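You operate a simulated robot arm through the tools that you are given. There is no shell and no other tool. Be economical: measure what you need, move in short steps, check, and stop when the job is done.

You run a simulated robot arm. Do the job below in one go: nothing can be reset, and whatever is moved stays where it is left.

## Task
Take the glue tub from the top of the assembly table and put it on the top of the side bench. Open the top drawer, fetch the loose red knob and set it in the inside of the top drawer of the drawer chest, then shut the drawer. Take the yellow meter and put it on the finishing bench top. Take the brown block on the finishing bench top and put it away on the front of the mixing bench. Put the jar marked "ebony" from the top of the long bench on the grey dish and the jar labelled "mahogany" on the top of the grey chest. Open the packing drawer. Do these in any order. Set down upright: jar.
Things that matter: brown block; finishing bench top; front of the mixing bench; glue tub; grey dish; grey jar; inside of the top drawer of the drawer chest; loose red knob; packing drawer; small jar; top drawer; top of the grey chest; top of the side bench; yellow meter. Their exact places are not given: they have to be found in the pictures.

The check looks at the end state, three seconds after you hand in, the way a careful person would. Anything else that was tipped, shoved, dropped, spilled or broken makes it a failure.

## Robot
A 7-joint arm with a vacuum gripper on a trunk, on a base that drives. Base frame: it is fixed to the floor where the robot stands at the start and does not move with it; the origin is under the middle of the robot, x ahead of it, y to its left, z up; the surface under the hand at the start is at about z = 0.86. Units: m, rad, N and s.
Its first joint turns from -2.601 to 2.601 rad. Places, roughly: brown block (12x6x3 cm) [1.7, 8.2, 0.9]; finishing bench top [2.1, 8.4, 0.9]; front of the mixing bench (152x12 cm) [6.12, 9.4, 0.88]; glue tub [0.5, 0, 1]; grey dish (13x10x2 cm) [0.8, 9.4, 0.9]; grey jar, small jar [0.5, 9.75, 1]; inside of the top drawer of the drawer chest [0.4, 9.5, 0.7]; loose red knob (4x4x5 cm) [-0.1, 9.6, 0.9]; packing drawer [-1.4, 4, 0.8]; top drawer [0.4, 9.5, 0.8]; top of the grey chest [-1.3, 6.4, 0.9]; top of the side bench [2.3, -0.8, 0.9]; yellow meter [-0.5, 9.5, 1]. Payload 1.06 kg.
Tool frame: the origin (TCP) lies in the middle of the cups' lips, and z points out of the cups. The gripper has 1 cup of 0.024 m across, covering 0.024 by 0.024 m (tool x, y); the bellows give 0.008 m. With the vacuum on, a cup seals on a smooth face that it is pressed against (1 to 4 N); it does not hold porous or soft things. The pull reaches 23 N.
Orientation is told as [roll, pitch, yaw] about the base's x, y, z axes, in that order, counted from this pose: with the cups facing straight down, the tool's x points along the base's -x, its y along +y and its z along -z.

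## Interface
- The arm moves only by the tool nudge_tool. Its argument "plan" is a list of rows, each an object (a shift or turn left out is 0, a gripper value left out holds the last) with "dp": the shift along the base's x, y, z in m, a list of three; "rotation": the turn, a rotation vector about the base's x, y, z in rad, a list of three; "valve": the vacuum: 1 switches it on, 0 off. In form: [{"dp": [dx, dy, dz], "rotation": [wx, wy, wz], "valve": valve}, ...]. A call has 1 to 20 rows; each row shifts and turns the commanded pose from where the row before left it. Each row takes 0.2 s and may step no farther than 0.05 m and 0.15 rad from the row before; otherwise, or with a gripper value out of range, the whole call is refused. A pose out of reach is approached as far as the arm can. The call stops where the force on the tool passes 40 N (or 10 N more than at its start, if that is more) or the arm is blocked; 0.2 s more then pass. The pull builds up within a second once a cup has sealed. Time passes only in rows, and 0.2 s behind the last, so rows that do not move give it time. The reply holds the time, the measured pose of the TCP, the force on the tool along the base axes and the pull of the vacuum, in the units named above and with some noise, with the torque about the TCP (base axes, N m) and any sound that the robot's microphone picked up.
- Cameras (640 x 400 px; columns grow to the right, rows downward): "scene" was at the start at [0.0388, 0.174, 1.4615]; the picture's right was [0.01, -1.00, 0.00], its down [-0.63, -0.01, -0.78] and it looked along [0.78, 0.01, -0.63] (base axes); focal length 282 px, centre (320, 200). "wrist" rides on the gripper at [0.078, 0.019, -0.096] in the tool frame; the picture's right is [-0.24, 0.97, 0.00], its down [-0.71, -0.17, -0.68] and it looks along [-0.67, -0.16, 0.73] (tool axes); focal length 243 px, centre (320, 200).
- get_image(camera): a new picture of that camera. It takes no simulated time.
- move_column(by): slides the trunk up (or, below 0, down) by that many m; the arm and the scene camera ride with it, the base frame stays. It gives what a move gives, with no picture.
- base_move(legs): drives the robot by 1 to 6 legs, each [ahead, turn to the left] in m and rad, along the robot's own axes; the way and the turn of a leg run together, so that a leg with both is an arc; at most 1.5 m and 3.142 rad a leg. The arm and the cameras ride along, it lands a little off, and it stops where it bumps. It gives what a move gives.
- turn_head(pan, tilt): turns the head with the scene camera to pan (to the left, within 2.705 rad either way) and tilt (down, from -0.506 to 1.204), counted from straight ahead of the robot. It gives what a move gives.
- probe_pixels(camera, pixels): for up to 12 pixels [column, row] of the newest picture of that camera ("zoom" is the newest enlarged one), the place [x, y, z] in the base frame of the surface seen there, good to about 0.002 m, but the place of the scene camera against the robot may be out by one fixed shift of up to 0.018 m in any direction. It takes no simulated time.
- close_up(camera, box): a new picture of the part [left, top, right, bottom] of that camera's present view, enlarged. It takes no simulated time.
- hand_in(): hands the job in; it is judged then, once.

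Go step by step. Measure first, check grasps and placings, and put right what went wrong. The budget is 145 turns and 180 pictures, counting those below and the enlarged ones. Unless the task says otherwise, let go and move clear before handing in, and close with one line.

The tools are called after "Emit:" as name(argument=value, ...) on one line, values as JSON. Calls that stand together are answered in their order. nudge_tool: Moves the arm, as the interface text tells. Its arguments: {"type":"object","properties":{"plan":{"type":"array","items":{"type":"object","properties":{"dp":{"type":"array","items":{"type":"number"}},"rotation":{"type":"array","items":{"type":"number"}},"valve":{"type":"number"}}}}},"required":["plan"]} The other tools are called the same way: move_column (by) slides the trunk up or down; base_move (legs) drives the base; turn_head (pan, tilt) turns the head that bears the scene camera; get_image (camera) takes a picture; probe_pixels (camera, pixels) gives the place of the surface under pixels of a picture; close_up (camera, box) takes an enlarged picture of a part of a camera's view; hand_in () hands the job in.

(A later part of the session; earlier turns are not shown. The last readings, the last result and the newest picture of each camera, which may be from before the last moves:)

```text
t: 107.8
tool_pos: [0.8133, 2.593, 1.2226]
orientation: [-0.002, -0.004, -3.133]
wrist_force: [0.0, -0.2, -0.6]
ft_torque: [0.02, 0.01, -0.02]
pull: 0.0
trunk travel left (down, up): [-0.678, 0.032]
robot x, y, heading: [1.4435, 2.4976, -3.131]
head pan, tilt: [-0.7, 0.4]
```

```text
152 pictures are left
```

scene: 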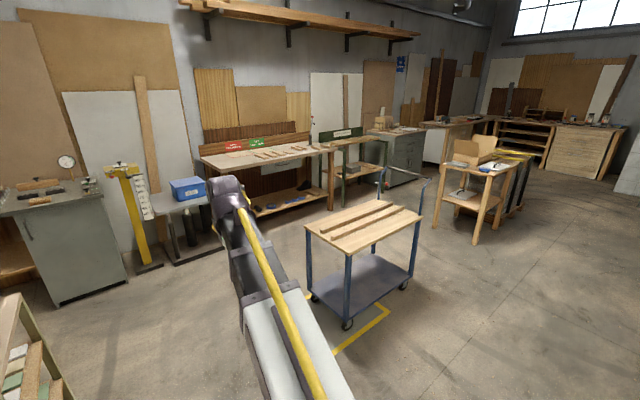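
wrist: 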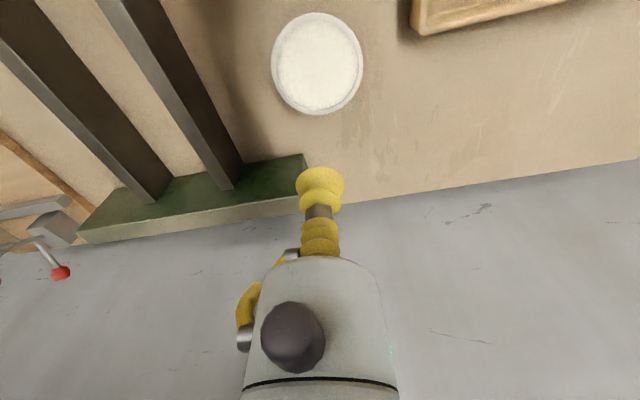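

I see the lane along the left wall: packing area (290,150), grey chest (395,145), far benches. I probe floor positions and look further right.

Emit:
probe_pixels(camera="scene", pixels=[[270, 155], [350, 150], [395, 135], [400, 165], [475, 240], [500, 160], [440, 200], [560, 200], [520, 145], [600, 130], [345, 325], [413, 280]])

Emit:
turn_head(pan=-1.6, tilt=0.4)

Emit:
get_image(camera="scene")

Emit:
probe_pixels(camera="scene", pixels=[[100, 200], [200, 250], [250, 300], [300, 200], [350, 200], [150, 150], [250, 140], [300, 110], [60, 130], [150, 120], [400, 250], [320, 350]])

```text
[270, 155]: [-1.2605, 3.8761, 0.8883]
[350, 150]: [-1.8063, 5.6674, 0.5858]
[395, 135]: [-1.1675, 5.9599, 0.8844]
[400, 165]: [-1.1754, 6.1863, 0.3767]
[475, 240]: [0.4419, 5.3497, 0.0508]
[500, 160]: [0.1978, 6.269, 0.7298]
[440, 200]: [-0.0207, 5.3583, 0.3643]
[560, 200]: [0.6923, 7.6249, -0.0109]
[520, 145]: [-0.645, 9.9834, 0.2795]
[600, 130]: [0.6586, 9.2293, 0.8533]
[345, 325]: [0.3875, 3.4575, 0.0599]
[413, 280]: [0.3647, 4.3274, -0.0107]
```

```text
t: 109.0
tool_pos: [0.8137, 2.5916, 1.2233]
orientation: [-0.003, -0.003, -3.132]
wrist_force: [-0.5, 0.9, 0.7]
ft_torque: [0.01, 0.01, 0.05]
pull: 0.1
trunk travel left (down, up): [-0.678, 0.032]
robot x, y, heading: [1.4402, 2.4923, -3.125]
head pan, tilt: [-1.6, 0.4]
```

```text
151 pictures are left
```

scene: 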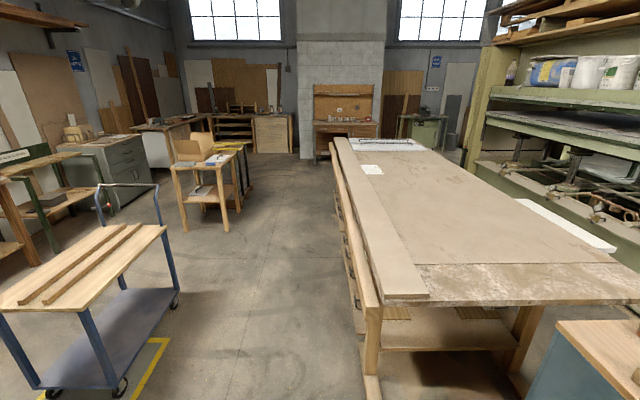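

```text
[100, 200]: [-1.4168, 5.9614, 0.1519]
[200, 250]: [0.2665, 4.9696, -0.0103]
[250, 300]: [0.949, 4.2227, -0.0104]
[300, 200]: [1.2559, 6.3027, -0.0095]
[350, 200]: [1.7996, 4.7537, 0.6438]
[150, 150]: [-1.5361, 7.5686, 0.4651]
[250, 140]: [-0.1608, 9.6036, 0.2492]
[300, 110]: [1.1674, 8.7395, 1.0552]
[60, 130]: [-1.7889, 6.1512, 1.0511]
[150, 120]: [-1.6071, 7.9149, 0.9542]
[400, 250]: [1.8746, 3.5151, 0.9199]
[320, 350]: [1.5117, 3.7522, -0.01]
```

The middle aisle x≈0.5–1.5 is open up to y≈8. I go to (1.0, 2.5), turn toward +y and drive up, then look.

Emit:
base_move(legs=[[0.46, 0], [0, -1.571], [1.5, 0], [1.5, 0], [1.1, 0]])

Emit:
turn_head(pan=0.5, tilt=0.3)

Emit:
get_image(camera="scene")

Emit:
turn_head(pan=-0.5, tilt=0.4)

Emit:
get_image(camera="scene")

```text
t: 134.9
tool_pos: [0.9609, 7.2057, 1.2232]
orientation: [-0.001, -0.004, 1.603]
wrist_force: [0.2, -0.1, -0.4]
ft_torque: [0.0, 0.0, 0.01]
pull: 0.1
trunk travel left (down, up): [-0.678, 0.032]
robot x, y, heading: [0.8748, 6.5753, 1.603]
head pan, tilt: [-1.6, 0.4]
```

```text
t: 136.9
tool_pos: [0.9601, 7.2069, 1.222]
orientation: [-0.002, -0.002, 1.602]
wrist_force: [0.2, 0.0, -0.5]
ft_torque: [-0.02, 0.02, 0.0]
pull: 0.1
trunk travel left (down, up): [-0.678, 0.032]
robot x, y, heading: [0.877, 6.5729, 1.606]
head pan, tilt: [0.499, 0.3]
```

```text
150 pictures are left
```

scene: 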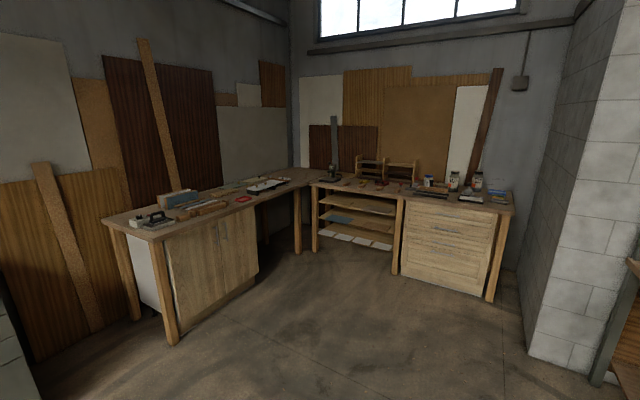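

```text
t: 138.2
tool_pos: [0.9601, 7.2053, 1.2229]
orientation: [-0.002, -0.002, 1.602]
wrist_force: [-0.4, -0.3, -0.9]
ft_torque: [-0.02, 0.02, 0.03]
pull: 0.1
trunk travel left (down, up): [-0.678, 0.032]
robot x, y, heading: [0.8753, 6.5748, 1.607]
head pan, tilt: [-0.499, 0.4]
```

```text
149 pictures are left
```

scene: 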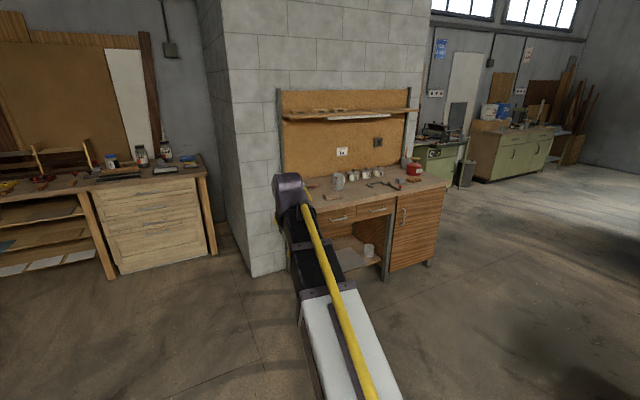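

Ahead-left is the long bench over the drawer chest (450,190 in the first view); right is the finishing bench (365,190). I zoom on both.

Emit:
close_up(camera="scene", box=[270, 130, 462, 250])

Emit:
probe_pixels(camera="scene", pixels=[[340, 182], [330, 200], [440, 190], [420, 170], [385, 185], [110, 160], [142, 155], [165, 150], [188, 165], [150, 270], [210, 230], [270, 270]])

Emit:
turn_head(pan=0.3, tilt=0.35)

Emit:
close_up(camera="scene", box=[200, 120, 456, 280])

Emit:
close_up(camera="scene", box=[330, 140, 458, 220])

```text
3.33 times, centred on (366, 190) of scene
```

zoom: 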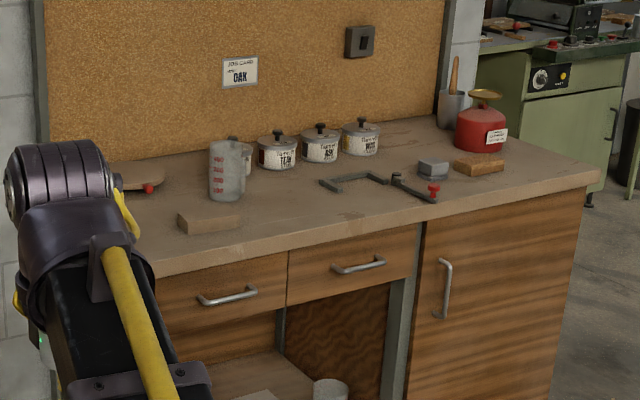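

```text
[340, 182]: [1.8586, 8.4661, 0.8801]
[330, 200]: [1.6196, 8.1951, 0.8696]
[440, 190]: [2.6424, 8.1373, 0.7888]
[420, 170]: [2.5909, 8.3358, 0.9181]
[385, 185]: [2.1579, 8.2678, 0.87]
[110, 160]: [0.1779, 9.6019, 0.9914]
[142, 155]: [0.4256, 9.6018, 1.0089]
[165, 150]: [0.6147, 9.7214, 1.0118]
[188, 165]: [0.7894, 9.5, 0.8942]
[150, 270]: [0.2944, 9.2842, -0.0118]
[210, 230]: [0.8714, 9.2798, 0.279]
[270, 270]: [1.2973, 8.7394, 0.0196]
```

```text
t: 139.3
tool_pos: [0.9614, 7.2069, 1.2224]
orientation: [-0.001, -0.003, 1.603]
wrist_force: [-0.3, 0.7, 0.4]
ft_torque: [-0.01, 0.02, 0.0]
pull: 0.0
trunk travel left (down, up): [-0.678, 0.032]
robot x, y, heading: [0.8746, 6.5787, 1.606]
head pan, tilt: [0.3, 0.351]
```

```text
2.50 times, centred on (328, 200) of scene
```

zoom: 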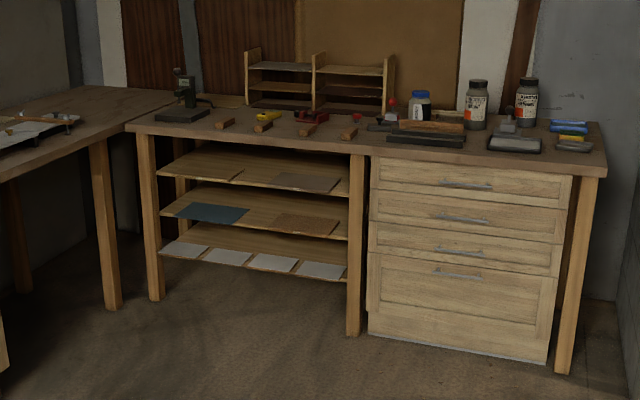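

```text
5.00 times, centred on (394, 180) of scene
```

zoom: 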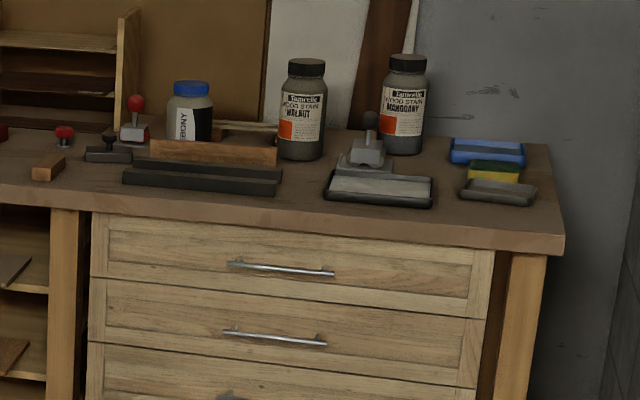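

Found: EBONY jar (blue cap), WALNUT and MAHOGANY jars, grey dish with a clip (500,190 zoom), red knob, and the brown block at (1.62, 8.20). I drive in front of the drawer chest first.

Emit:
base_move(legs=[[0, 0.218], [1.0, 0], [0.8, 0], [0, -0.253]])

Emit:
turn_head(pan=0.15, tilt=0.55)

Emit:
get_image(camera="scene")

Emit:
get_image(camera="wrist")

```text
t: 150.0
tool_pos: [0.5085, 8.9351, 1.2217]
orientation: [0.0, -0.003, 1.58]
wrist_force: [-0.2, 0.4, -0.2]
ft_torque: [-0.01, -0.02, 0.02]
pull: 0.0
trunk travel left (down, up): [-0.678, 0.032]
robot x, y, heading: [0.4044, 8.3036, 1.586]
head pan, tilt: [0.3, 0.351]
```

```text
t: 150.7
tool_pos: [0.5083, 8.9359, 1.2223]
orientation: [-0.001, -0.004, 1.579]
wrist_force: [-1.0, 0.7, 0.0]
ft_torque: [-0.01, 0.01, 0.01]
pull: 0.0
trunk travel left (down, up): [-0.678, 0.032]
robot x, y, heading: [0.4102, 8.3063, 1.583]
head pan, tilt: [0.15, 0.55]
```

```text
145 pictures are left
```

scene: 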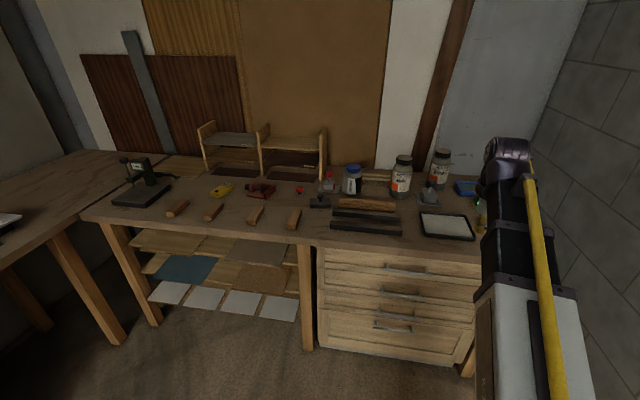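

```text
144 pictures are left
```

wrist: 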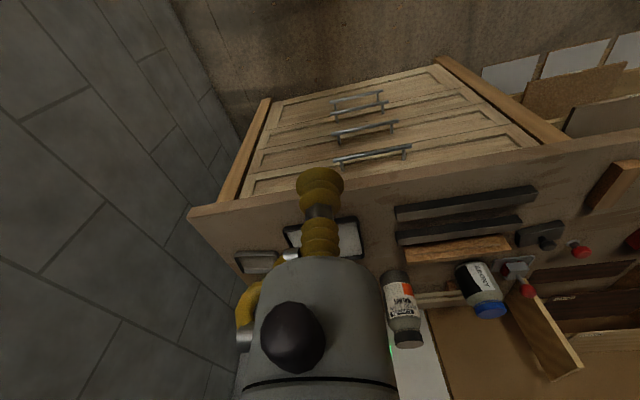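

I zoom in on the bench top in two parts and measure.

Emit:
close_up(camera="scene", box=[290, 140, 498, 270])

Emit:
probe_pixels(camera="scene", pixels=[[352, 168], [352, 182], [403, 162], [442, 155], [445, 222], [423, 225], [470, 225], [445, 238], [404, 268], [380, 260], [430, 262], [380, 225]])

Emit:
close_up(camera="scene", box=[180, 150, 340, 250])

Emit:
probe_pixels(camera="scene", pixels=[[218, 188], [228, 188], [212, 195], [299, 190], [328, 175], [326, 187], [262, 188], [293, 215], [330, 215], [280, 200], [240, 205]])

```text
3.08 times, centred on (394, 205) of scene
```

zoom: 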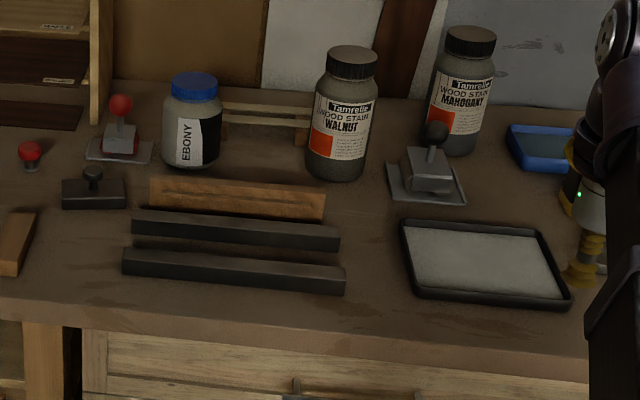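

```text
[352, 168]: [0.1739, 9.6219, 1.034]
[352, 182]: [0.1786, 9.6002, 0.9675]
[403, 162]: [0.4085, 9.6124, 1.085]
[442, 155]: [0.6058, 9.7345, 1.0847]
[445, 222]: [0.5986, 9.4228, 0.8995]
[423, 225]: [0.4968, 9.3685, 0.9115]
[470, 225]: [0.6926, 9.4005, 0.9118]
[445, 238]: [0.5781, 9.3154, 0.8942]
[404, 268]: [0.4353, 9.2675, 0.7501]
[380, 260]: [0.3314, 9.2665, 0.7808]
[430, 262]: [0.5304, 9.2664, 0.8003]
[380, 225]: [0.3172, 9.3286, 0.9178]
```

```text
4.00 times, centred on (260, 200) of scene
```

zoom: 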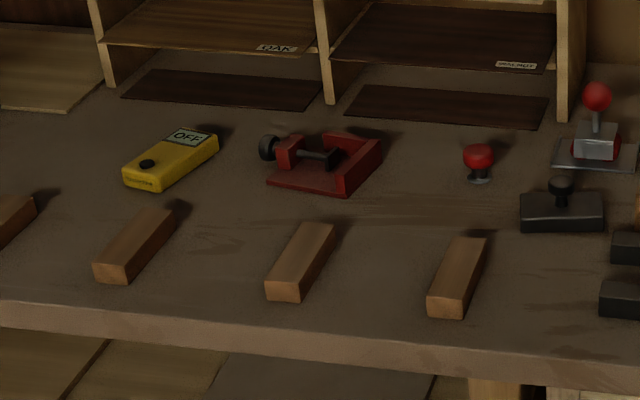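

```text
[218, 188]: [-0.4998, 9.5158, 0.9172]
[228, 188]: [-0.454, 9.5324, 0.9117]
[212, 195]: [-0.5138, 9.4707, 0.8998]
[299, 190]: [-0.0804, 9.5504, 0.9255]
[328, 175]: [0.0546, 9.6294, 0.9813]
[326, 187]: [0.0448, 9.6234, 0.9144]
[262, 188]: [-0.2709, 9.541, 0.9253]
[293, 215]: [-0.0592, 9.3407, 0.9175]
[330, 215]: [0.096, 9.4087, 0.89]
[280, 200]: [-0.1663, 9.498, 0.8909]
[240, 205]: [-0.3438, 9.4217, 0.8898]
```

Everything is located: yellow meter (-0.50, 9.51), red knob (-0.08, 9.55), ebony jar (0.175, 9.63). Now I look at the top drawer's face and handle.

Emit:
close_up(camera="scene", box=[310, 235, 486, 345])

Emit:
close_up(camera="wrist", box=[180, 50, 564, 290])

Emit:
probe_pixels(camera="wrist", pixels=[[340, 160], [375, 155], [410, 148], [300, 165], [440, 150], [375, 168], [375, 140], [470, 145], [270, 180], [255, 262], [245, 262], [340, 250]])

```text
3.64 times, centred on (398, 290) of scene
```

zoom: 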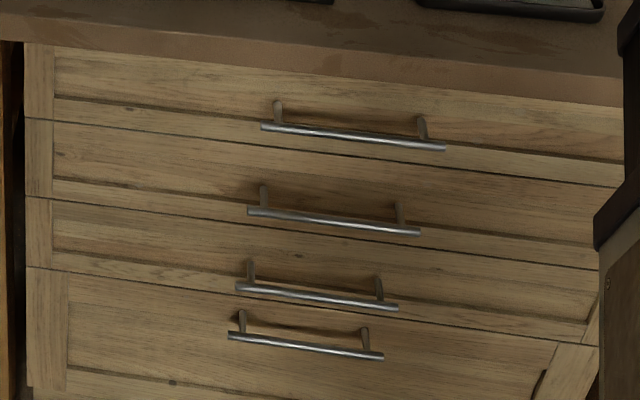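

```text
1.67 times, centred on (372, 170) of wrist
```

zoom: 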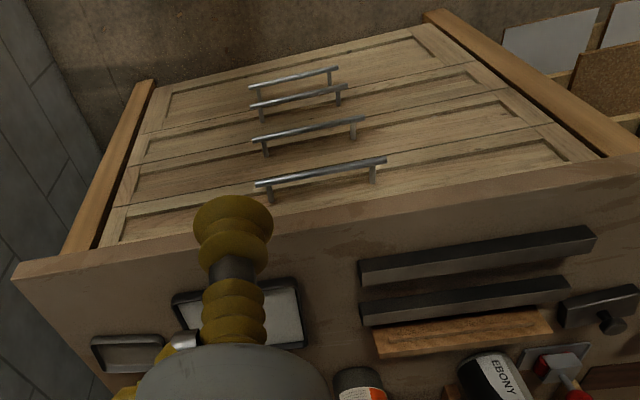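

```text
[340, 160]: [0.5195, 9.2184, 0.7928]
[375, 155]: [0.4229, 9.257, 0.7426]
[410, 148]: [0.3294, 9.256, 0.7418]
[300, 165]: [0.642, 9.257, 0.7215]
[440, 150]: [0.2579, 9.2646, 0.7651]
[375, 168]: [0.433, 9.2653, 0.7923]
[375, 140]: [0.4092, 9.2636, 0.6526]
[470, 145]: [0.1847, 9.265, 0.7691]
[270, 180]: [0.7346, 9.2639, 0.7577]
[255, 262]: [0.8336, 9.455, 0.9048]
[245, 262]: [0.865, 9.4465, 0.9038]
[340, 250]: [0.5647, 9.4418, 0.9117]
```

The top drawer's panel is at y≈9.265, handle bar at z≈0.793, x 0.33–0.52. I'll suck onto the panel beside the handle at about (0.25, 0.795). First I extend a little and turn the tool to point forward (+y).

Emit:
nudge_tool(plan=[{"dp": [-0.01, 0.01, 0]}, {"dp": [-0.02, 0.015, 0]}, {"dp": [-0.025, 0.02, 0]}, {"dp": [-0.025, 0.02, 0]}, {"dp": [-0.025, 0.02, 0]}, {"dp": [-0.025, 0.01, 0]}, {"dp": [-0.02, 0.005, 0]}, {"dp": [-0.01, 0, 0]}, {}])

Emit:
nudge_tool(plan=[{"rotation": [0.05, 0, 0]}, {"rotation": [0.1, 0, 0]}, {"rotation": [0.12, 0, 0]}, {"rotation": [0.12, 0, 0]}, {"rotation": [0.12, 0, 0]}, {"rotation": [0.12, 0, 0]}, {"rotation": [0.12, 0, 0]}, {"rotation": [0.12, 0, 0]}, {"rotation": [0.12, 0, 0]}, {"rotation": [0.12, 0, 0]}, {"rotation": [0.12, 0, 0]}, {"rotation": [0.12, 0, 0]}, {"rotation": [0.12, 0, 0]}, {"rotation": [0.07, 0, 0]}, {"rotation": [0.031, 0, 0]}, {}])

```text
t: 152.7
tool_pos: [0.3482, 9.0356, 1.2219]
orientation: [-0.002, -0.003, 1.58]
wrist_force: [1.0, 0.5, 0.6]
ft_torque: [0.0, -0.02, 0.01]
pull: 0.1
trunk travel left (down, up): [-0.678, 0.032]
robot x, y, heading: [0.4077, 8.3095, 1.59]
head pan, tilt: [0.15, 0.55]
```

```text
t: 156.1
tool_pos: [0.3469, 9.0353, 1.2223]
orientation: [-2.05, -1.56, -2.66]
wrist_force: [-0.7, 1.2, -0.1]
ft_torque: [-0.02, -0.01, -0.01]
pull: 0.0
trunk travel left (down, up): [-0.678, 0.032]
robot x, y, heading: [0.4069, 8.3086, 1.589]
head pan, tilt: [0.15, 0.55]
```

The tool now points forward. I lower the trunk by 0.42 m so the cup comes to drawer height, shifting to x≈0.255.

Emit:
move_column(by=-0.425)

Emit:
nudge_tool(plan=[{"dp": [-0.01, 0, 0]}, {"dp": [-0.02, 0.01, 0]}, {"dp": [-0.025, 0.02, 0]}, {"dp": [-0.02, 0.02, 0]}, {"dp": [-0.012, 0.02, 0]}, {"dp": [0, 0.01, 0]}, {}])

Emit:
get_image(camera="wrist")

Emit:
get_image(camera="scene")

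```text
refused: -0.425 is not a number from -0.4 to 0.4
```

```text
t: 157.7
tool_pos: [0.2579, 9.1145, 1.2222]
orientation: [-2.025, -1.56, -2.689]
wrist_force: [-0.3, -0.7, 0.3]
ft_torque: [-0.01, -0.01, 0.01]
pull: 0.1
trunk travel left (down, up): [-0.678, 0.032]
robot x, y, heading: [0.4094, 8.3093, 1.582]
head pan, tilt: [0.15, 0.55]
```

```text
139 pictures are left
```

wrist: 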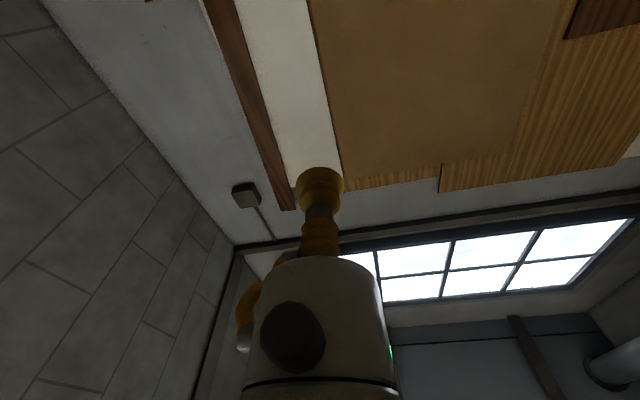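

```text
138 pictures are left
```

scene: 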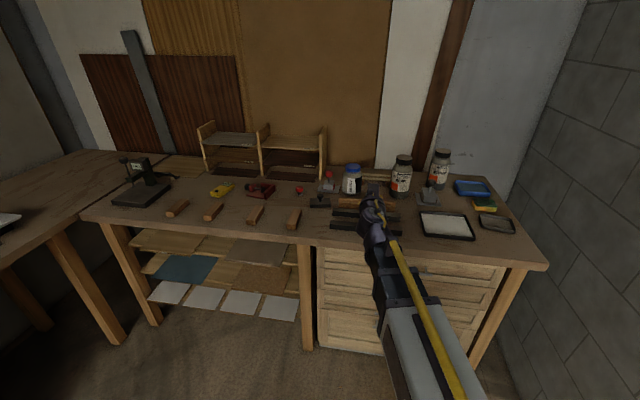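

The reach is right; the trunk limit is 0.4 a call. I lower 0.4 and then the arm by 0.025.

Emit:
move_column(by=-0.4)

Emit:
nudge_tool(plan=[{"dp": [0, 0, -0.01]}, {"dp": [0, 0, -0.015]}, {}])

Emit:
get_image(camera="wrist")

Emit:
get_image(camera="scene")

```text
t: 161.6
tool_pos: [0.2601, 9.1145, 0.8218]
orientation: [-2.013, -1.561, -2.7]
wrist_force: [0.6, 0.4, 0.8]
ft_torque: [-0.02, 0.01, -0.04]
pull: 0.2
trunk travel left (down, up): [-0.278, 0.432]
robot x, y, heading: [0.4064, 8.303, 1.583]
head pan, tilt: [0.15, 0.55]
```

```text
t: 162.4
tool_pos: [0.2592, 9.1141, 0.7963]
orientation: [-1.992, -1.559, -2.721]
wrist_force: [0.2, -0.4, 0.0]
ft_torque: [0.03, -0.01, -0.01]
pull: 0.0
trunk travel left (down, up): [-0.278, 0.432]
robot x, y, heading: [0.409, 8.3066, 1.585]
head pan, tilt: [0.15, 0.55]
```

```text
137 pictures are left
```

wrist: 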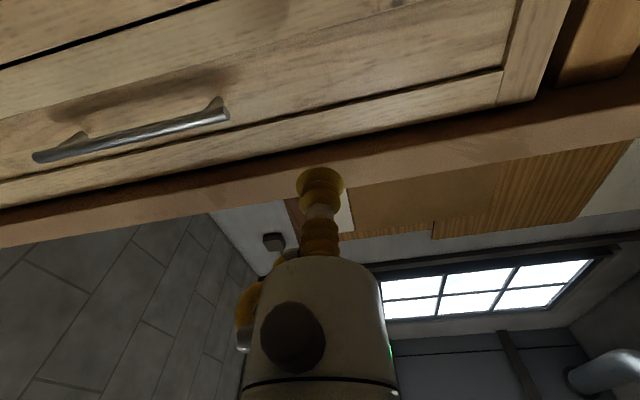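

```text
136 pictures are left
```

scene: 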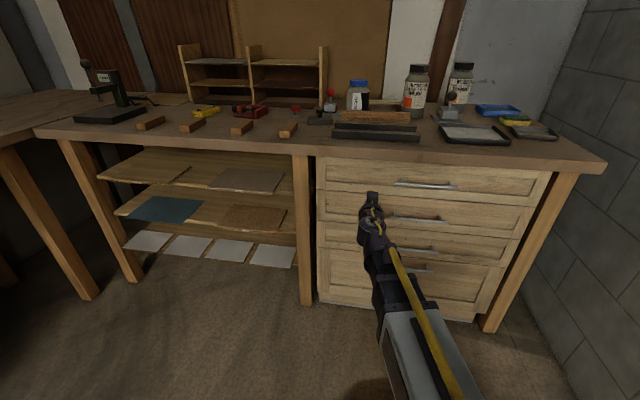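

I measure the top drawer's panel with the wrist camera.

Emit:
probe_pixels(camera="wrist", pixels=[[330, 40], [330, 70], [330, 100], [330, 110], [330, 125], [330, 140], [400, 90], [400, 60], [250, 60], [222, 112], [140, 135], [300, 10]])

```text
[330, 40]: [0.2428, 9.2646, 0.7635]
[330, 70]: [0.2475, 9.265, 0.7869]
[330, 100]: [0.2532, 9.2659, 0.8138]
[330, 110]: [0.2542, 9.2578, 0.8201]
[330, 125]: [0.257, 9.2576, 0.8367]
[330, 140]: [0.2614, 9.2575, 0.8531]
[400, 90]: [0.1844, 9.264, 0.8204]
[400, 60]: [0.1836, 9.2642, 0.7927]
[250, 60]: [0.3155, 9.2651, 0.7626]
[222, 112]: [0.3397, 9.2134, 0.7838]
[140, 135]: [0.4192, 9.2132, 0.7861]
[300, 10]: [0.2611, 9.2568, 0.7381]
```

The recessed panel spans z 0.75–0.82 at y=9.265. I lower 1 cm, advance with the vacuum on and press lightly.

Emit:
nudge_tool(plan=[{"dp": [0, 0.01, -0.005], "valve": 1}, {"dp": [0, 0.025, -0.006]}, {"dp": [0, 0.03, 0]}, {"dp": [0, 0.03, 0]}, {"dp": [0, 0.025, 0]}, {"dp": [0, 0.015, 0]}, {"dp": [0, 0.01, 0]}, {"dp": [0, 0.005, 0]}, {"dp": [0, 0.003, 0]}, {}, {}, {}, {}, {}])

```text
t: 165.4
tool_pos: [0.2597, 9.2655, 0.7865]
orientation: [-2.083, -1.559, -2.629]
wrist_force: [1.7, -25.8, -8.7]
ft_torque: [0.09, -0.03, 0.02]
pull: 23.1
trunk travel left (down, up): [-0.278, 0.432]
robot x, y, heading: [0.4054, 8.3092, 1.583]
head pan, tilt: [0.15, 0.55]
```

Sealed on the drawer face. I pull it open slowly.

Emit:
nudge_tool(plan=[{"dp": [0, -0.003, 0]}, {"dp": [0, -0.005, 0]}, {"dp": [0, -0.01, 0]}, {"dp": [0, -0.01, 0]}, {"dp": [0, -0.015, 0]}, {"dp": [0, -0.015, 0]}, {"dp": [0, -0.015, 0]}, {}, {}])

Emit:
get_image(camera="scene")

```text
t: 167.4
tool_pos: [0.261, 9.1935, 0.7865]
orientation: [-2.026, -1.56, -2.687]
wrist_force: [-0.5, -1.4, 3.6]
ft_torque: [-0.07, -0.04, 0.04]
pull: 22.6
trunk travel left (down, up): [-0.278, 0.432]
robot x, y, heading: [0.4087, 8.3067, 1.581]
head pan, tilt: [0.15, 0.55]
```

```text
135 pictures are left
```

scene: 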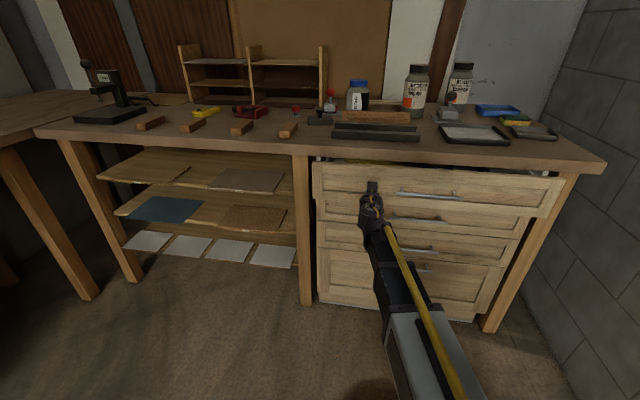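

The drawer is sliding. I pull another 0.2 m.

Emit:
nudge_tool(plan=[{"dp": [0, -0.005, 0]}, {"dp": [0, -0.01, 0]}, {"dp": [0, -0.015, 0]}, {"dp": [0, -0.015, 0]}, {"dp": [0, -0.015, 0]}, {"dp": [0, -0.015, 0]}, {"dp": [0, -0.015, 0]}, {"dp": [0, -0.015, 0]}, {"dp": [0, -0.015, 0]}, {"dp": [0, -0.015, 0]}, {"dp": [0, -0.015, 0]}, {"dp": [0, -0.015, 0]}, {"dp": [0, -0.015, 0]}, {"dp": [0, -0.01, 0]}, {"dp": [0, -0.005, 0]}, {}])

Emit:
get_image(camera="scene")

```text
t: 170.8
tool_pos: [0.2557, 9.0135, 0.7863]
orientation: [-2.089, -1.56, -2.626]
wrist_force: [9.5, -0.9, 2.1]
ft_torque: [-0.05, 0.0, 0.07]
pull: 22.9
out of reach, approached as far as the arm can: row 14, 15
trunk travel left (down, up): [-0.278, 0.432]
robot x, y, heading: [0.4076, 8.3069, 1.583]
head pan, tilt: [0.15, 0.55]
```

```text
134 pictures are left
```

scene: 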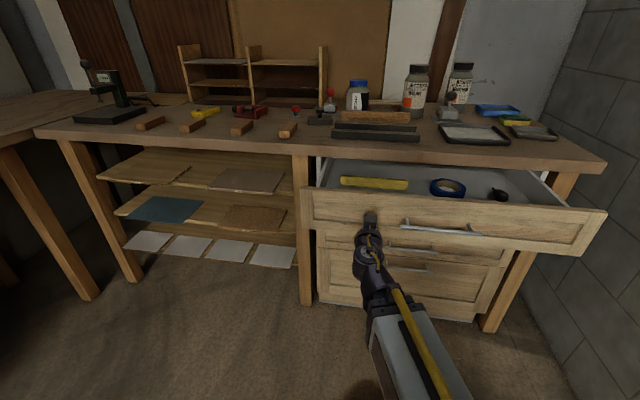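

The drawer is open 0.25 m, with a yellow rule, blue tape and a small knob inside and free room in front. I release, back away, raise the trunk and turn the tool down again.

Emit:
nudge_tool(plan=[{"valve": 0}, {}, {}, {}, {}])

Emit:
base_move(legs=[[-0.25, 0]])

Emit:
move_column(by=0.38)

Emit:
nudge_tool(plan=[{"dp": [0, 0.01, 0], "rotation": [-0.05, 0, 0]}, {"dp": [0, 0.01, 0], "rotation": [-0.1, 0, 0]}, {"dp": [0, 0.01, 0], "rotation": [-0.12, 0, 0]}, {"dp": [0, 0.01, 0], "rotation": [-0.12, 0, 0]}, {"rotation": [-0.12, 0, 0]}, {"rotation": [-0.12, 0, 0]}, {"rotation": [-0.12, 0, 0]}, {"rotation": [-0.12, 0, 0]}, {"rotation": [-0.12, 0, 0]}, {"rotation": [-0.12, 0, 0]}, {"rotation": [-0.12, 0, 0]}, {"rotation": [-0.12, 0, 0]}, {"rotation": [-0.12, 0, 0]}, {"rotation": [-0.07, 0, 0]}, {"rotation": [-0.031, 0, 0]}, {}])

Emit:
get_image(camera="scene")

```text
t: 172.0
tool_pos: [0.2557, 9.0134, 0.7851]
orientation: [-2.014, -1.559, -2.698]
wrist_force: [-0.6, 0.0, -0.7]
ft_torque: [-0.01, -0.01, -0.02]
pull: 0.0
trunk travel left (down, up): [-0.278, 0.432]
robot x, y, heading: [0.4077, 8.3068, 1.586]
head pan, tilt: [0.15, 0.55]
```

```text
t: 173.8
tool_pos: [0.2567, 8.7677, 0.786]
orientation: [-2.011, -1.56, -2.7]
wrist_force: [0.0, 0.2, 0.0]
ft_torque: [-0.02, 0.02, 0.0]
pull: 0.2
trunk travel left (down, up): [-0.278, 0.432]
robot x, y, heading: [0.4114, 8.0589, 1.584]
head pan, tilt: [0.15, 0.55]
```

```text
t: 177.4
tool_pos: [0.2566, 8.7687, 1.1637]
orientation: [-2.013, -1.561, -2.701]
wrist_force: [0.1, 0.5, -0.4]
ft_torque: [0.0, -0.01, -0.01]
pull: 0.1
trunk travel left (down, up): [-0.658, 0.052]
robot x, y, heading: [0.4106, 8.0606, 1.584]
head pan, tilt: [0.15, 0.55]
```

```text
t: 180.8
tool_pos: [0.2581, 8.8094, 1.1642]
orientation: [0.0, -0.002, 1.58]
wrist_force: [-0.3, 0.2, -0.5]
ft_torque: [0.03, 0.01, 0.02]
pull: 0.1
trunk travel left (down, up): [-0.658, 0.052]
robot x, y, heading: [0.4119, 8.0593, 1.588]
head pan, tilt: [0.15, 0.55]
```

```text
133 pictures are left
```

scene: 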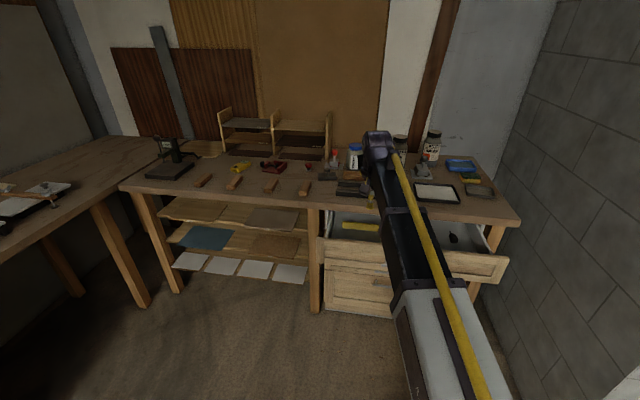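

Now I go beside the open drawer, to about (-0.25, 8.82): turn right, reverse 0.66, turn back and go ahead 0.75.

Emit:
base_move(legs=[[0, -1.586], [-0.66, 0], [0, 1.571], [0.74, 0]])

Emit:
turn_head(pan=-0.1, tilt=0.75)

Emit:
get_image(camera="scene")

Emit:
get_image(camera="wrist")

```text
t: 195.8
tool_pos: [-0.4041, 9.5456, 1.1654]
orientation: [0.0, -0.004, 1.574]
wrist_force: [0.1, 0.1, 0.4]
ft_torque: [0.01, -0.06, -0.05]
pull: 0.1
trunk travel left (down, up): [-0.658, 0.052]
robot x, y, heading: [-0.2551, 8.7977, 1.582]
head pan, tilt: [0.15, 0.55]
```

```text
t: 196.6
tool_pos: [-0.4045, 9.5452, 1.1639]
orientation: [0.001, -0.002, 1.575]
wrist_force: [-0.2, 0.6, -0.2]
ft_torque: [-0.02, 0.01, -0.05]
pull: 0.1
trunk travel left (down, up): [-0.658, 0.052]
robot x, y, heading: [-0.2551, 8.7996, 1.582]
head pan, tilt: [-0.099, 0.75]
```

```text
132 pictures are left
```

scene: 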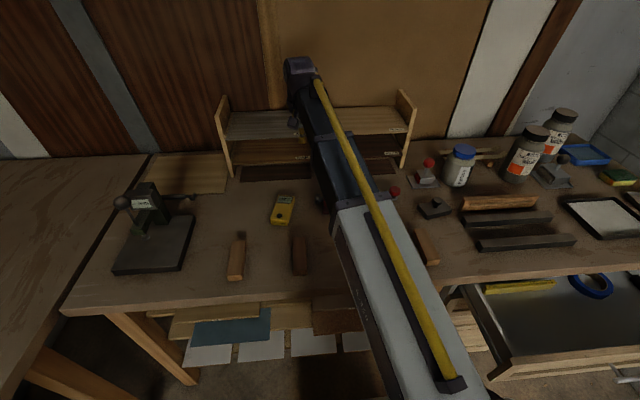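

```text
131 pictures are left
```

wrist: 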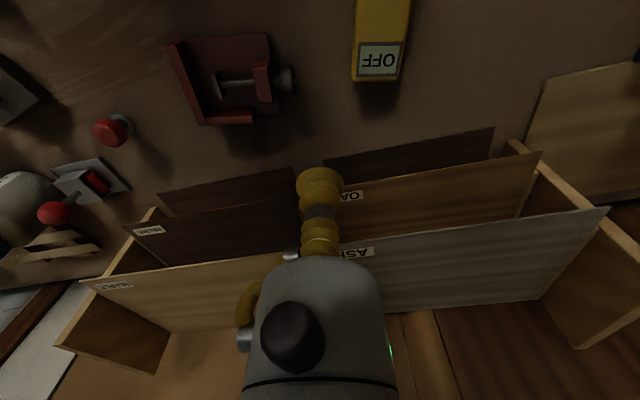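

I probe the knob and the shelf behind it with the wrist camera, and zoom on the knob.

Emit:
probe_pixels(camera="wrist", pixels=[[108, 130], [98, 122], [115, 140], [128, 120], [150, 225], [235, 170], [130, 260], [90, 285], [55, 215], [440, 140], [400, 215], [395, 262]])

Emit:
close_up(camera="wrist", box=[40, 80, 200, 180])

Emit:
close_up(camera="scene", box=[360, 150, 456, 210])

Emit:
probe_pixels(camera="scene", pixels=[[394, 190], [394, 193], [550, 300], [530, 330], [480, 300], [600, 320], [520, 288], [590, 285], [640, 300], [520, 370], [470, 290], [505, 365]])

```text
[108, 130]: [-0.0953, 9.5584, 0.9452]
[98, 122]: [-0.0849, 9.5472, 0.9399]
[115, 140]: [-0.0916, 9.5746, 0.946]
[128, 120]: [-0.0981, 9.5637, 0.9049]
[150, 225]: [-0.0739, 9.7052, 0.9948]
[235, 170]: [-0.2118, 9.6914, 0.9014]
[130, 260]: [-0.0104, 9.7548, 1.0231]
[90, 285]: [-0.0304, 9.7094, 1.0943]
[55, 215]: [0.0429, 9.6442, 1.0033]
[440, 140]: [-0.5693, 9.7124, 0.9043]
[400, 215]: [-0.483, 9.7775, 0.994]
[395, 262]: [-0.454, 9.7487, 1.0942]
```

```text
4.00 times, centred on (120, 130) of wrist
```

zoom: 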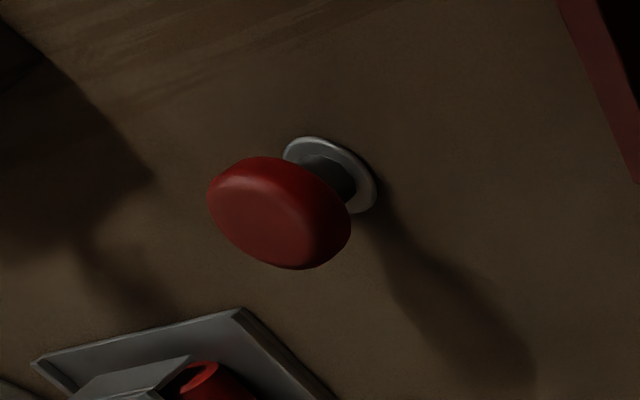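

```text
6.67 times, centred on (408, 180) of scene
```

zoom: 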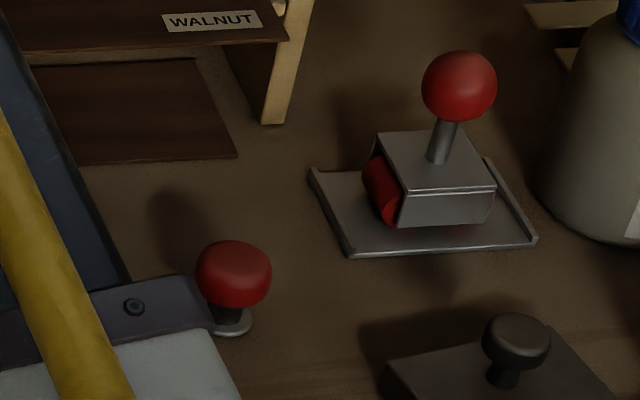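

```text
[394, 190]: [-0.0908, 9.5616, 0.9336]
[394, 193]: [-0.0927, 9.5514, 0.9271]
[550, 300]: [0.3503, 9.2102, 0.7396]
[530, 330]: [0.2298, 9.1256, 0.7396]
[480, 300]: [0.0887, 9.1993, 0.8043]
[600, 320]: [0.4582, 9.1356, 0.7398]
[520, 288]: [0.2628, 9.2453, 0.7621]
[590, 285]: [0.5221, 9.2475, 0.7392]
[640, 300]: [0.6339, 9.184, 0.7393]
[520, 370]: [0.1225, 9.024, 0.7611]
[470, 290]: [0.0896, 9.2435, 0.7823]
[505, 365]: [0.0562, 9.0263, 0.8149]
```

The knob's cap top is at z≈0.946, centre about (-0.093, 9.561). I move above it and come down to z≈0.975 for a check.

Emit:
nudge_tool(plan=[{"dp": [0.01, 0.002, 0]}, {"dp": [0.02, 0.002, 0]}, {"dp": [0.03, 0.002, 0]}, {"dp": [0.035, 0.002, 0]}, {"dp": [0.04, 0.002, 0]}, {"dp": [0.04, 0.002, 0]}, {"dp": [0.04, 0.002, 0]}, {"dp": [0.035, 0.002, 0]}, {"dp": [0.03, 0, 0]}, {"dp": [0.02, 0, -0.01]}, {"dp": [0.0115, 0, -0.02]}, {"dp": [0, 0, -0.03]}, {"dp": [0, 0, -0.035]}, {"dp": [0, 0, -0.035]}, {"dp": [0, 0, -0.03]}, {"dp": [0, 0, -0.02]}, {"dp": [0, 0, -0.01]}, {}])

Emit:
close_up(camera="wrist", box=[224, 100, 416, 220])

Emit:
probe_pixels(camera="zoom", pixels=[[250, 100], [300, 100], [350, 100], [300, 150], [300, 200], [400, 200], [200, 200], [240, 250]])

```text
t: 200.4
tool_pos: [-0.0915, 9.5619, 0.9738]
orientation: [0.0, -0.004, 1.575]
wrist_force: [-0.1, -0.6, 0.2]
ft_torque: [-0.01, -0.04, 0.0]
pull: 0.0
trunk travel left (down, up): [-0.658, 0.052]
robot x, y, heading: [-0.2538, 8.7978, 1.582]
head pan, tilt: [-0.099, 0.75]
```

```text
3.33 times, centred on (320, 160) of wrist
```

zoom: 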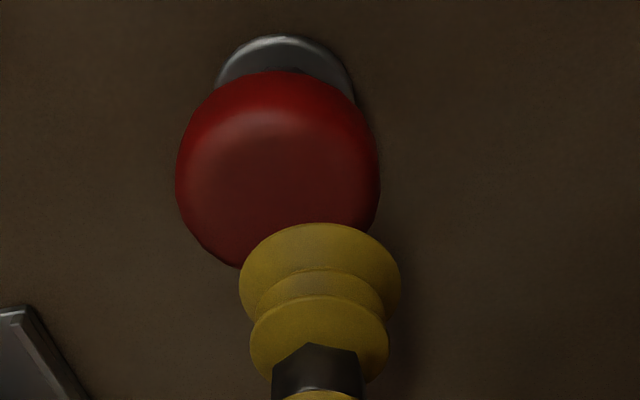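

```text
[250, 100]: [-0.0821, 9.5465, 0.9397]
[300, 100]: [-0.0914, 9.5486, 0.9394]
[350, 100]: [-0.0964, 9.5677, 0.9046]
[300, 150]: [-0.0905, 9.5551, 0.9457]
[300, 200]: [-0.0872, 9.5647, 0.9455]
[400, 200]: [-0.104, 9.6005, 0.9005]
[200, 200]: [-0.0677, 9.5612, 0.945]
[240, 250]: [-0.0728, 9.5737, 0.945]
```

The cap's middle is at about (-0.085, 9.560). I shift 6 mm and press on with the vacuum.

Emit:
nudge_tool(plan=[{"dp": [0.0065, -0.002, 0]}, {"dp": [0, 0, -0.01], "valve": 1}, {"dp": [0, 0, -0.01]}, {"dp": [0, 0, -0.006]}, {"dp": [0, 0, -0.003]}, {"dp": [0, 0, -0.001]}, {}, {}, {}, {}, {}])

```text
t: 202.8
tool_pos: [-0.0865, 9.5608, 0.945]
orientation: [0.001, -0.003, 1.577]
wrist_force: [-0.1, -0.2, 0.6]
ft_torque: [0.01, -0.03, 0.03]
pull: 22.7
trunk travel left (down, up): [-0.658, 0.052]
robot x, y, heading: [-0.2559, 8.7988, 1.58]
head pan, tilt: [-0.099, 0.75]
```

Sealed (22.7 N). I lift the knob and carry it diagonally over to the open drawer at about (0.30, 9.12).

Emit:
nudge_tool(plan=[{"dp": [0, 0, 0.005]}, {"dp": [0, 0, 0.015]}, {"dp": [0, 0, 0.025]}, {"dp": [0, 0, 0.03]}, {"dp": [0, 0, 0.03]}, {"dp": [0, 0, 0.03]}, {"dp": [0, 0, 0.02]}, {"dp": [0, 0, 0.01]}, {}])

Emit:
nudge_tool(plan=[{"dp": [0.007, -0.008, 0]}, {"dp": [0.015, -0.017, 0]}, {"dp": [0.02, -0.023, 0]}, {"dp": [0.025, -0.028, 0]}, {"dp": [0.025, -0.028, 0]}, {"dp": [0.025, -0.028, 0]}, {"dp": [0.025, -0.028, 0]}, {"dp": [0.025, -0.028, 0]}, {"dp": [0.025, -0.028, 0]}, {"dp": [0.025, -0.028, 0]}, {"dp": [0.025, -0.028, 0]}, {"dp": [0.025, -0.028, 0]}, {"dp": [0.025, -0.028, 0]}, {"dp": [0.025, -0.028, 0]}, {"dp": [0.025, -0.028, 0]}, {"dp": [0.02, -0.023, 0]}, {"dp": [0.015, -0.017, 0]}, {"dp": [0.008, -0.01, 0]}, {}])

Emit:
turn_head(pan=-0.7, tilt=0.8)

Emit:
get_image(camera="scene")

Emit:
get_image(camera="wrist")

```text
t: 204.8
tool_pos: [-0.0872, 9.5615, 1.1104]
orientation: [-0.002, -0.002, 1.573]
wrist_force: [-0.2, -0.4, -0.6]
ft_torque: [-0.01, -0.02, 0.02]
pull: 22.5
trunk travel left (down, up): [-0.658, 0.052]
robot x, y, heading: [-0.2554, 8.8011, 1.578]
head pan, tilt: [-0.099, 0.75]
```

```text
t: 208.8
tool_pos: [0.2984, 9.127, 1.1096]
orientation: [-0.001, -0.004, 1.576]
wrist_force: [-0.4, 0.9, -0.6]
ft_torque: [0.02, -0.04, 0.02]
pull: 23.0
trunk travel left (down, up): [-0.658, 0.052]
robot x, y, heading: [-0.2568, 8.7966, 1.58]
head pan, tilt: [-0.099, 0.75]
```

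```text
t: 209.8
tool_pos: [0.2982, 9.1267, 1.1083]
orientation: [0.0, -0.003, 1.573]
wrist_force: [0.1, 0.8, 0.0]
ft_torque: [-0.01, 0.0, -0.01]
pull: 22.5
trunk travel left (down, up): [-0.658, 0.052]
robot x, y, heading: [-0.2524, 8.799, 1.582]
head pan, tilt: [-0.7, 0.799]
```

```text
127 pictures are left
```

scene: 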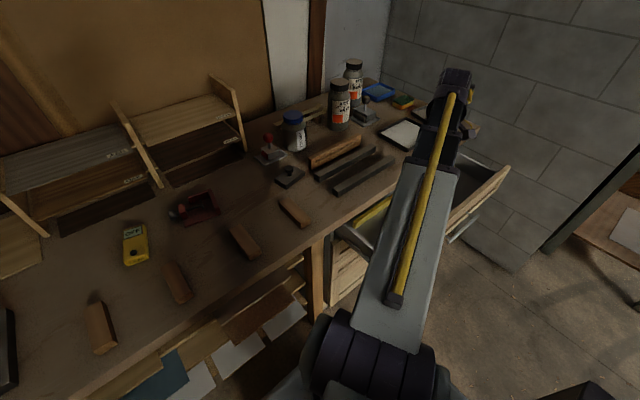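

```text
126 pictures are left
```

wrist: 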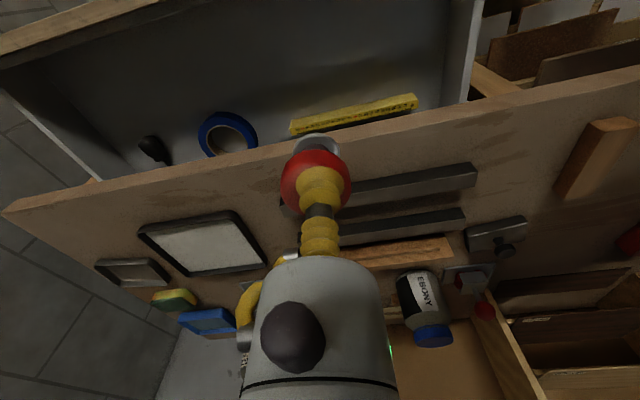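

The knob hangs over the drawer. I probe the drawer's floor, edges and the rule to choose the spot.

Emit:
probe_pixels(camera="wrist", pixels=[[300, 110], [420, 98], [350, 80], [330, 50], [300, 20], [450, 60], [470, 60], [300, 135], [400, 120], [210, 12], [220, 120], [300, 60]])

```text
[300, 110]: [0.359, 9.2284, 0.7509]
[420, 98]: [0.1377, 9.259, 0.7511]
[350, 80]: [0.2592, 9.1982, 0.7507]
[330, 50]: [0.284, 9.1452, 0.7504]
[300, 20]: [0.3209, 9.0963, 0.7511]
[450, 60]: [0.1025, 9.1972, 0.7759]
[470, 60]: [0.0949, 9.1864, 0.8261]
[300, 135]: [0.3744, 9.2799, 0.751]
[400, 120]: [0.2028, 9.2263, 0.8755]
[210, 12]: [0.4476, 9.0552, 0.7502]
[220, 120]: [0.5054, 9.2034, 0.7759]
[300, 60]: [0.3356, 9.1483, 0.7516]
```

The floor is z=0.751 with free room around (0.30, 9.12); bench edge y=9.226. I lower to about 2 cm above the floor.

Emit:
nudge_tool(plan=[{"dp": [0, -0.005, -0.01]}, {"dp": [0, -0.005, -0.02]}, {"dp": [0, 0, -0.03]}, {"dp": [0, 0, -0.03]}, {"dp": [0, 0, -0.03]}, {"dp": [0, 0, -0.03]}, {"dp": [0, 0, -0.03]}, {"dp": [0, 0, -0.03]}, {"dp": [0, 0, -0.03]}, {"dp": [0, 0, -0.02]}, {"dp": [0, 0, -0.02]}, {"dp": [0, 0, -0.015]}, {}])

Emit:
get_image(camera="wrist")

```text
t: 212.6
tool_pos: [0.2985, 9.1169, 0.8149]
orientation: [-0.001, -0.003, 1.574]
wrist_force: [0.2, -0.6, -0.6]
ft_torque: [0.01, -0.02, 0.02]
pull: 22.7
trunk travel left (down, up): [-0.658, 0.052]
robot x, y, heading: [-0.2558, 8.7999, 1.584]
head pan, tilt: [-0.7, 0.799]
```

```text
125 pictures are left
```

wrist: 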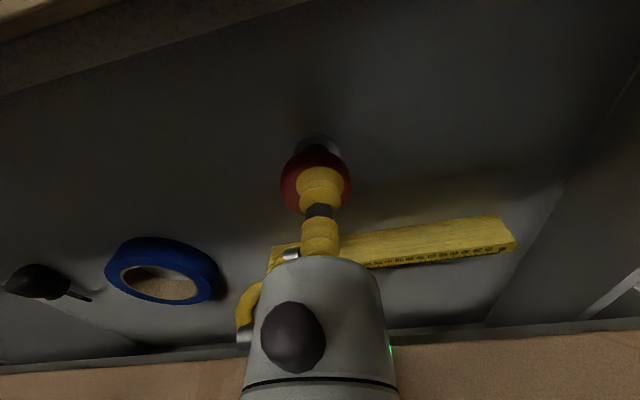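

Clear inside the drawer. I set the knob down in small steps (expected TCP ≈0.794).

Emit:
nudge_tool(plan=[{"dp": [0, 0, -0.01]}, {"dp": [0, 0, -0.006]}, {"dp": [0, 0, -0.003]}, {"dp": [0, 0, -0.002]}, {}])

Emit:
nudge_tool(plan=[{"dp": [0, 0, -0.001]}, {}])

```text
t: 213.8
tool_pos: [0.2991, 9.1152, 0.7945]
orientation: [0.002, -0.004, 1.575]
wrist_force: [0.5, 0.1, 1.7]
ft_torque: [-0.01, -0.03, -0.01]
pull: 22.8
trunk travel left (down, up): [-0.658, 0.052]
robot x, y, heading: [-0.2556, 8.7991, 1.581]
head pan, tilt: [-0.7, 0.799]
```

```text
t: 214.4
tool_pos: [0.2973, 9.1163, 0.7927]
orientation: [-0.002, -0.005, 1.575]
wrist_force: [1.0, -0.5, 8.1]
ft_torque: [-0.01, -0.01, 0.01]
pull: 23.0
trunk travel left (down, up): [-0.658, 0.052]
robot x, y, heading: [-0.2585, 8.8, 1.578]
head pan, tilt: [-0.7, 0.799]
```

It rests on the floor (+8 N). I release and rise straight up.

Emit:
nudge_tool(plan=[{"dp": [0, 0, 0.001], "valve": 0}, {}, {}, {}, {}, {"dp": [0, 0, 0.005]}, {"dp": [0, 0, 0.015]}, {"dp": [0, 0, 0.025]}, {"dp": [0, 0, 0.03]}, {"dp": [0, 0, 0.03]}, {"dp": [0, 0, 0.03]}, {"dp": [0, 0, 0.03]}, {"dp": [0, 0, 0.03]}, {"dp": [0, 0, 0.03]}, {"dp": [0, 0, 0.03]}, {"dp": [0, 0, 0.03]}, {"dp": [0, 0, 0.02]}, {"dp": [0, 0, 0.01]}, {}])

Emit:
get_image(camera="wrist")

```text
t: 218.4
tool_pos: [0.2994, 9.1154, 1.1081]
orientation: [0.001, -0.004, 1.574]
wrist_force: [-0.7, 0.0, -0.2]
ft_torque: [-0.02, 0.02, 0.01]
pull: 0.0
trunk travel left (down, up): [-0.658, 0.052]
robot x, y, heading: [-0.2539, 8.7989, 1.579]
head pan, tilt: [-0.7, 0.799]
```

```text
124 pictures are left
```

wrist: 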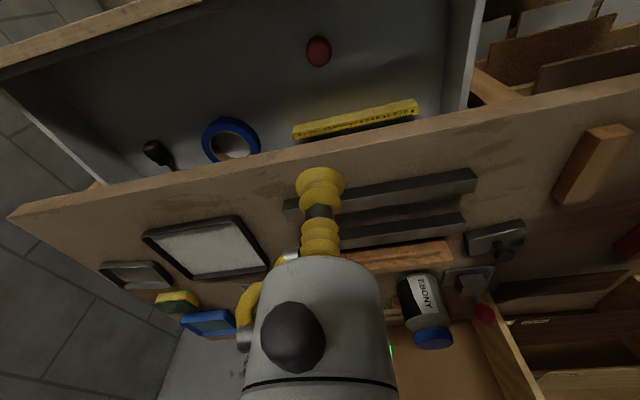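

The knob stands in the drawer. To shut it I go back to the front of the drawer: back off, swing the arm forward, and drive over.

Emit:
base_move(legs=[[-0.74, 0]])

Emit:
nudge_tool(plan=[{"dp": [-0.007, 0.007, 0]}, {"dp": [-0.015, 0.015, 0]}, {"dp": [-0.025, 0.025, 0]}, {"dp": [-0.03, 0.03, 0]}, {"dp": [-0.03, 0.03, 0]}, {"dp": [-0.03, 0.03, 0]}, {"dp": [-0.03, 0.03, 0]}, {"dp": [-0.03, 0.03, 0]}, {"dp": [-0.03, 0.03, 0]}, {"dp": [-0.03, 0.03, 0]}, {"dp": [-0.03, 0.03, 0]}, {"dp": [-0.03, 0.03, 0]}, {"dp": [-0.03, 0.03, 0]}, {"dp": [-0.025, 0.025, 0]}, {"dp": [-0.015, 0.015, 0]}, {"dp": [-0.007, 0.007, 0]}, {}])

Emit:
base_move(legs=[[0, -1.571], [0.66, 0], [0, 1.571]])

```text
t: 222.4
tool_pos: [0.3068, 8.3763, 1.1078]
orientation: [0.001, -0.004, 1.58]
wrist_force: [-0.8, -0.1, -0.7]
ft_torque: [0.0, 0.02, -0.01]
pull: 0.1
trunk travel left (down, up): [-0.658, 0.052]
robot x, y, heading: [-0.2515, 8.0552, 1.582]
head pan, tilt: [-0.7, 0.799]
```

```text
t: 226.0
tool_pos: [-0.0888, 8.7703, 1.1095]
orientation: [0.0, -0.004, 1.578]
wrist_force: [-0.1, -0.3, 0.5]
ft_torque: [0.03, -0.02, 0.03]
pull: 0.0
trunk travel left (down, up): [-0.658, 0.052]
robot x, y, heading: [-0.2442, 8.0547, 1.582]
head pan, tilt: [-0.7, 0.799]
```

```text
t: 237.2
tool_pos: [0.5828, 8.7856, 1.1108]
orientation: [0.0, -0.005, 1.57]
wrist_force: [-0.5, -0.5, -0.1]
ft_torque: [0.03, -0.01, -0.01]
pull: 0.0
trunk travel left (down, up): [-0.658, 0.052]
robot x, y, heading: [0.4205, 8.0739, 1.572]
head pan, tilt: [-0.7, 0.799]
```

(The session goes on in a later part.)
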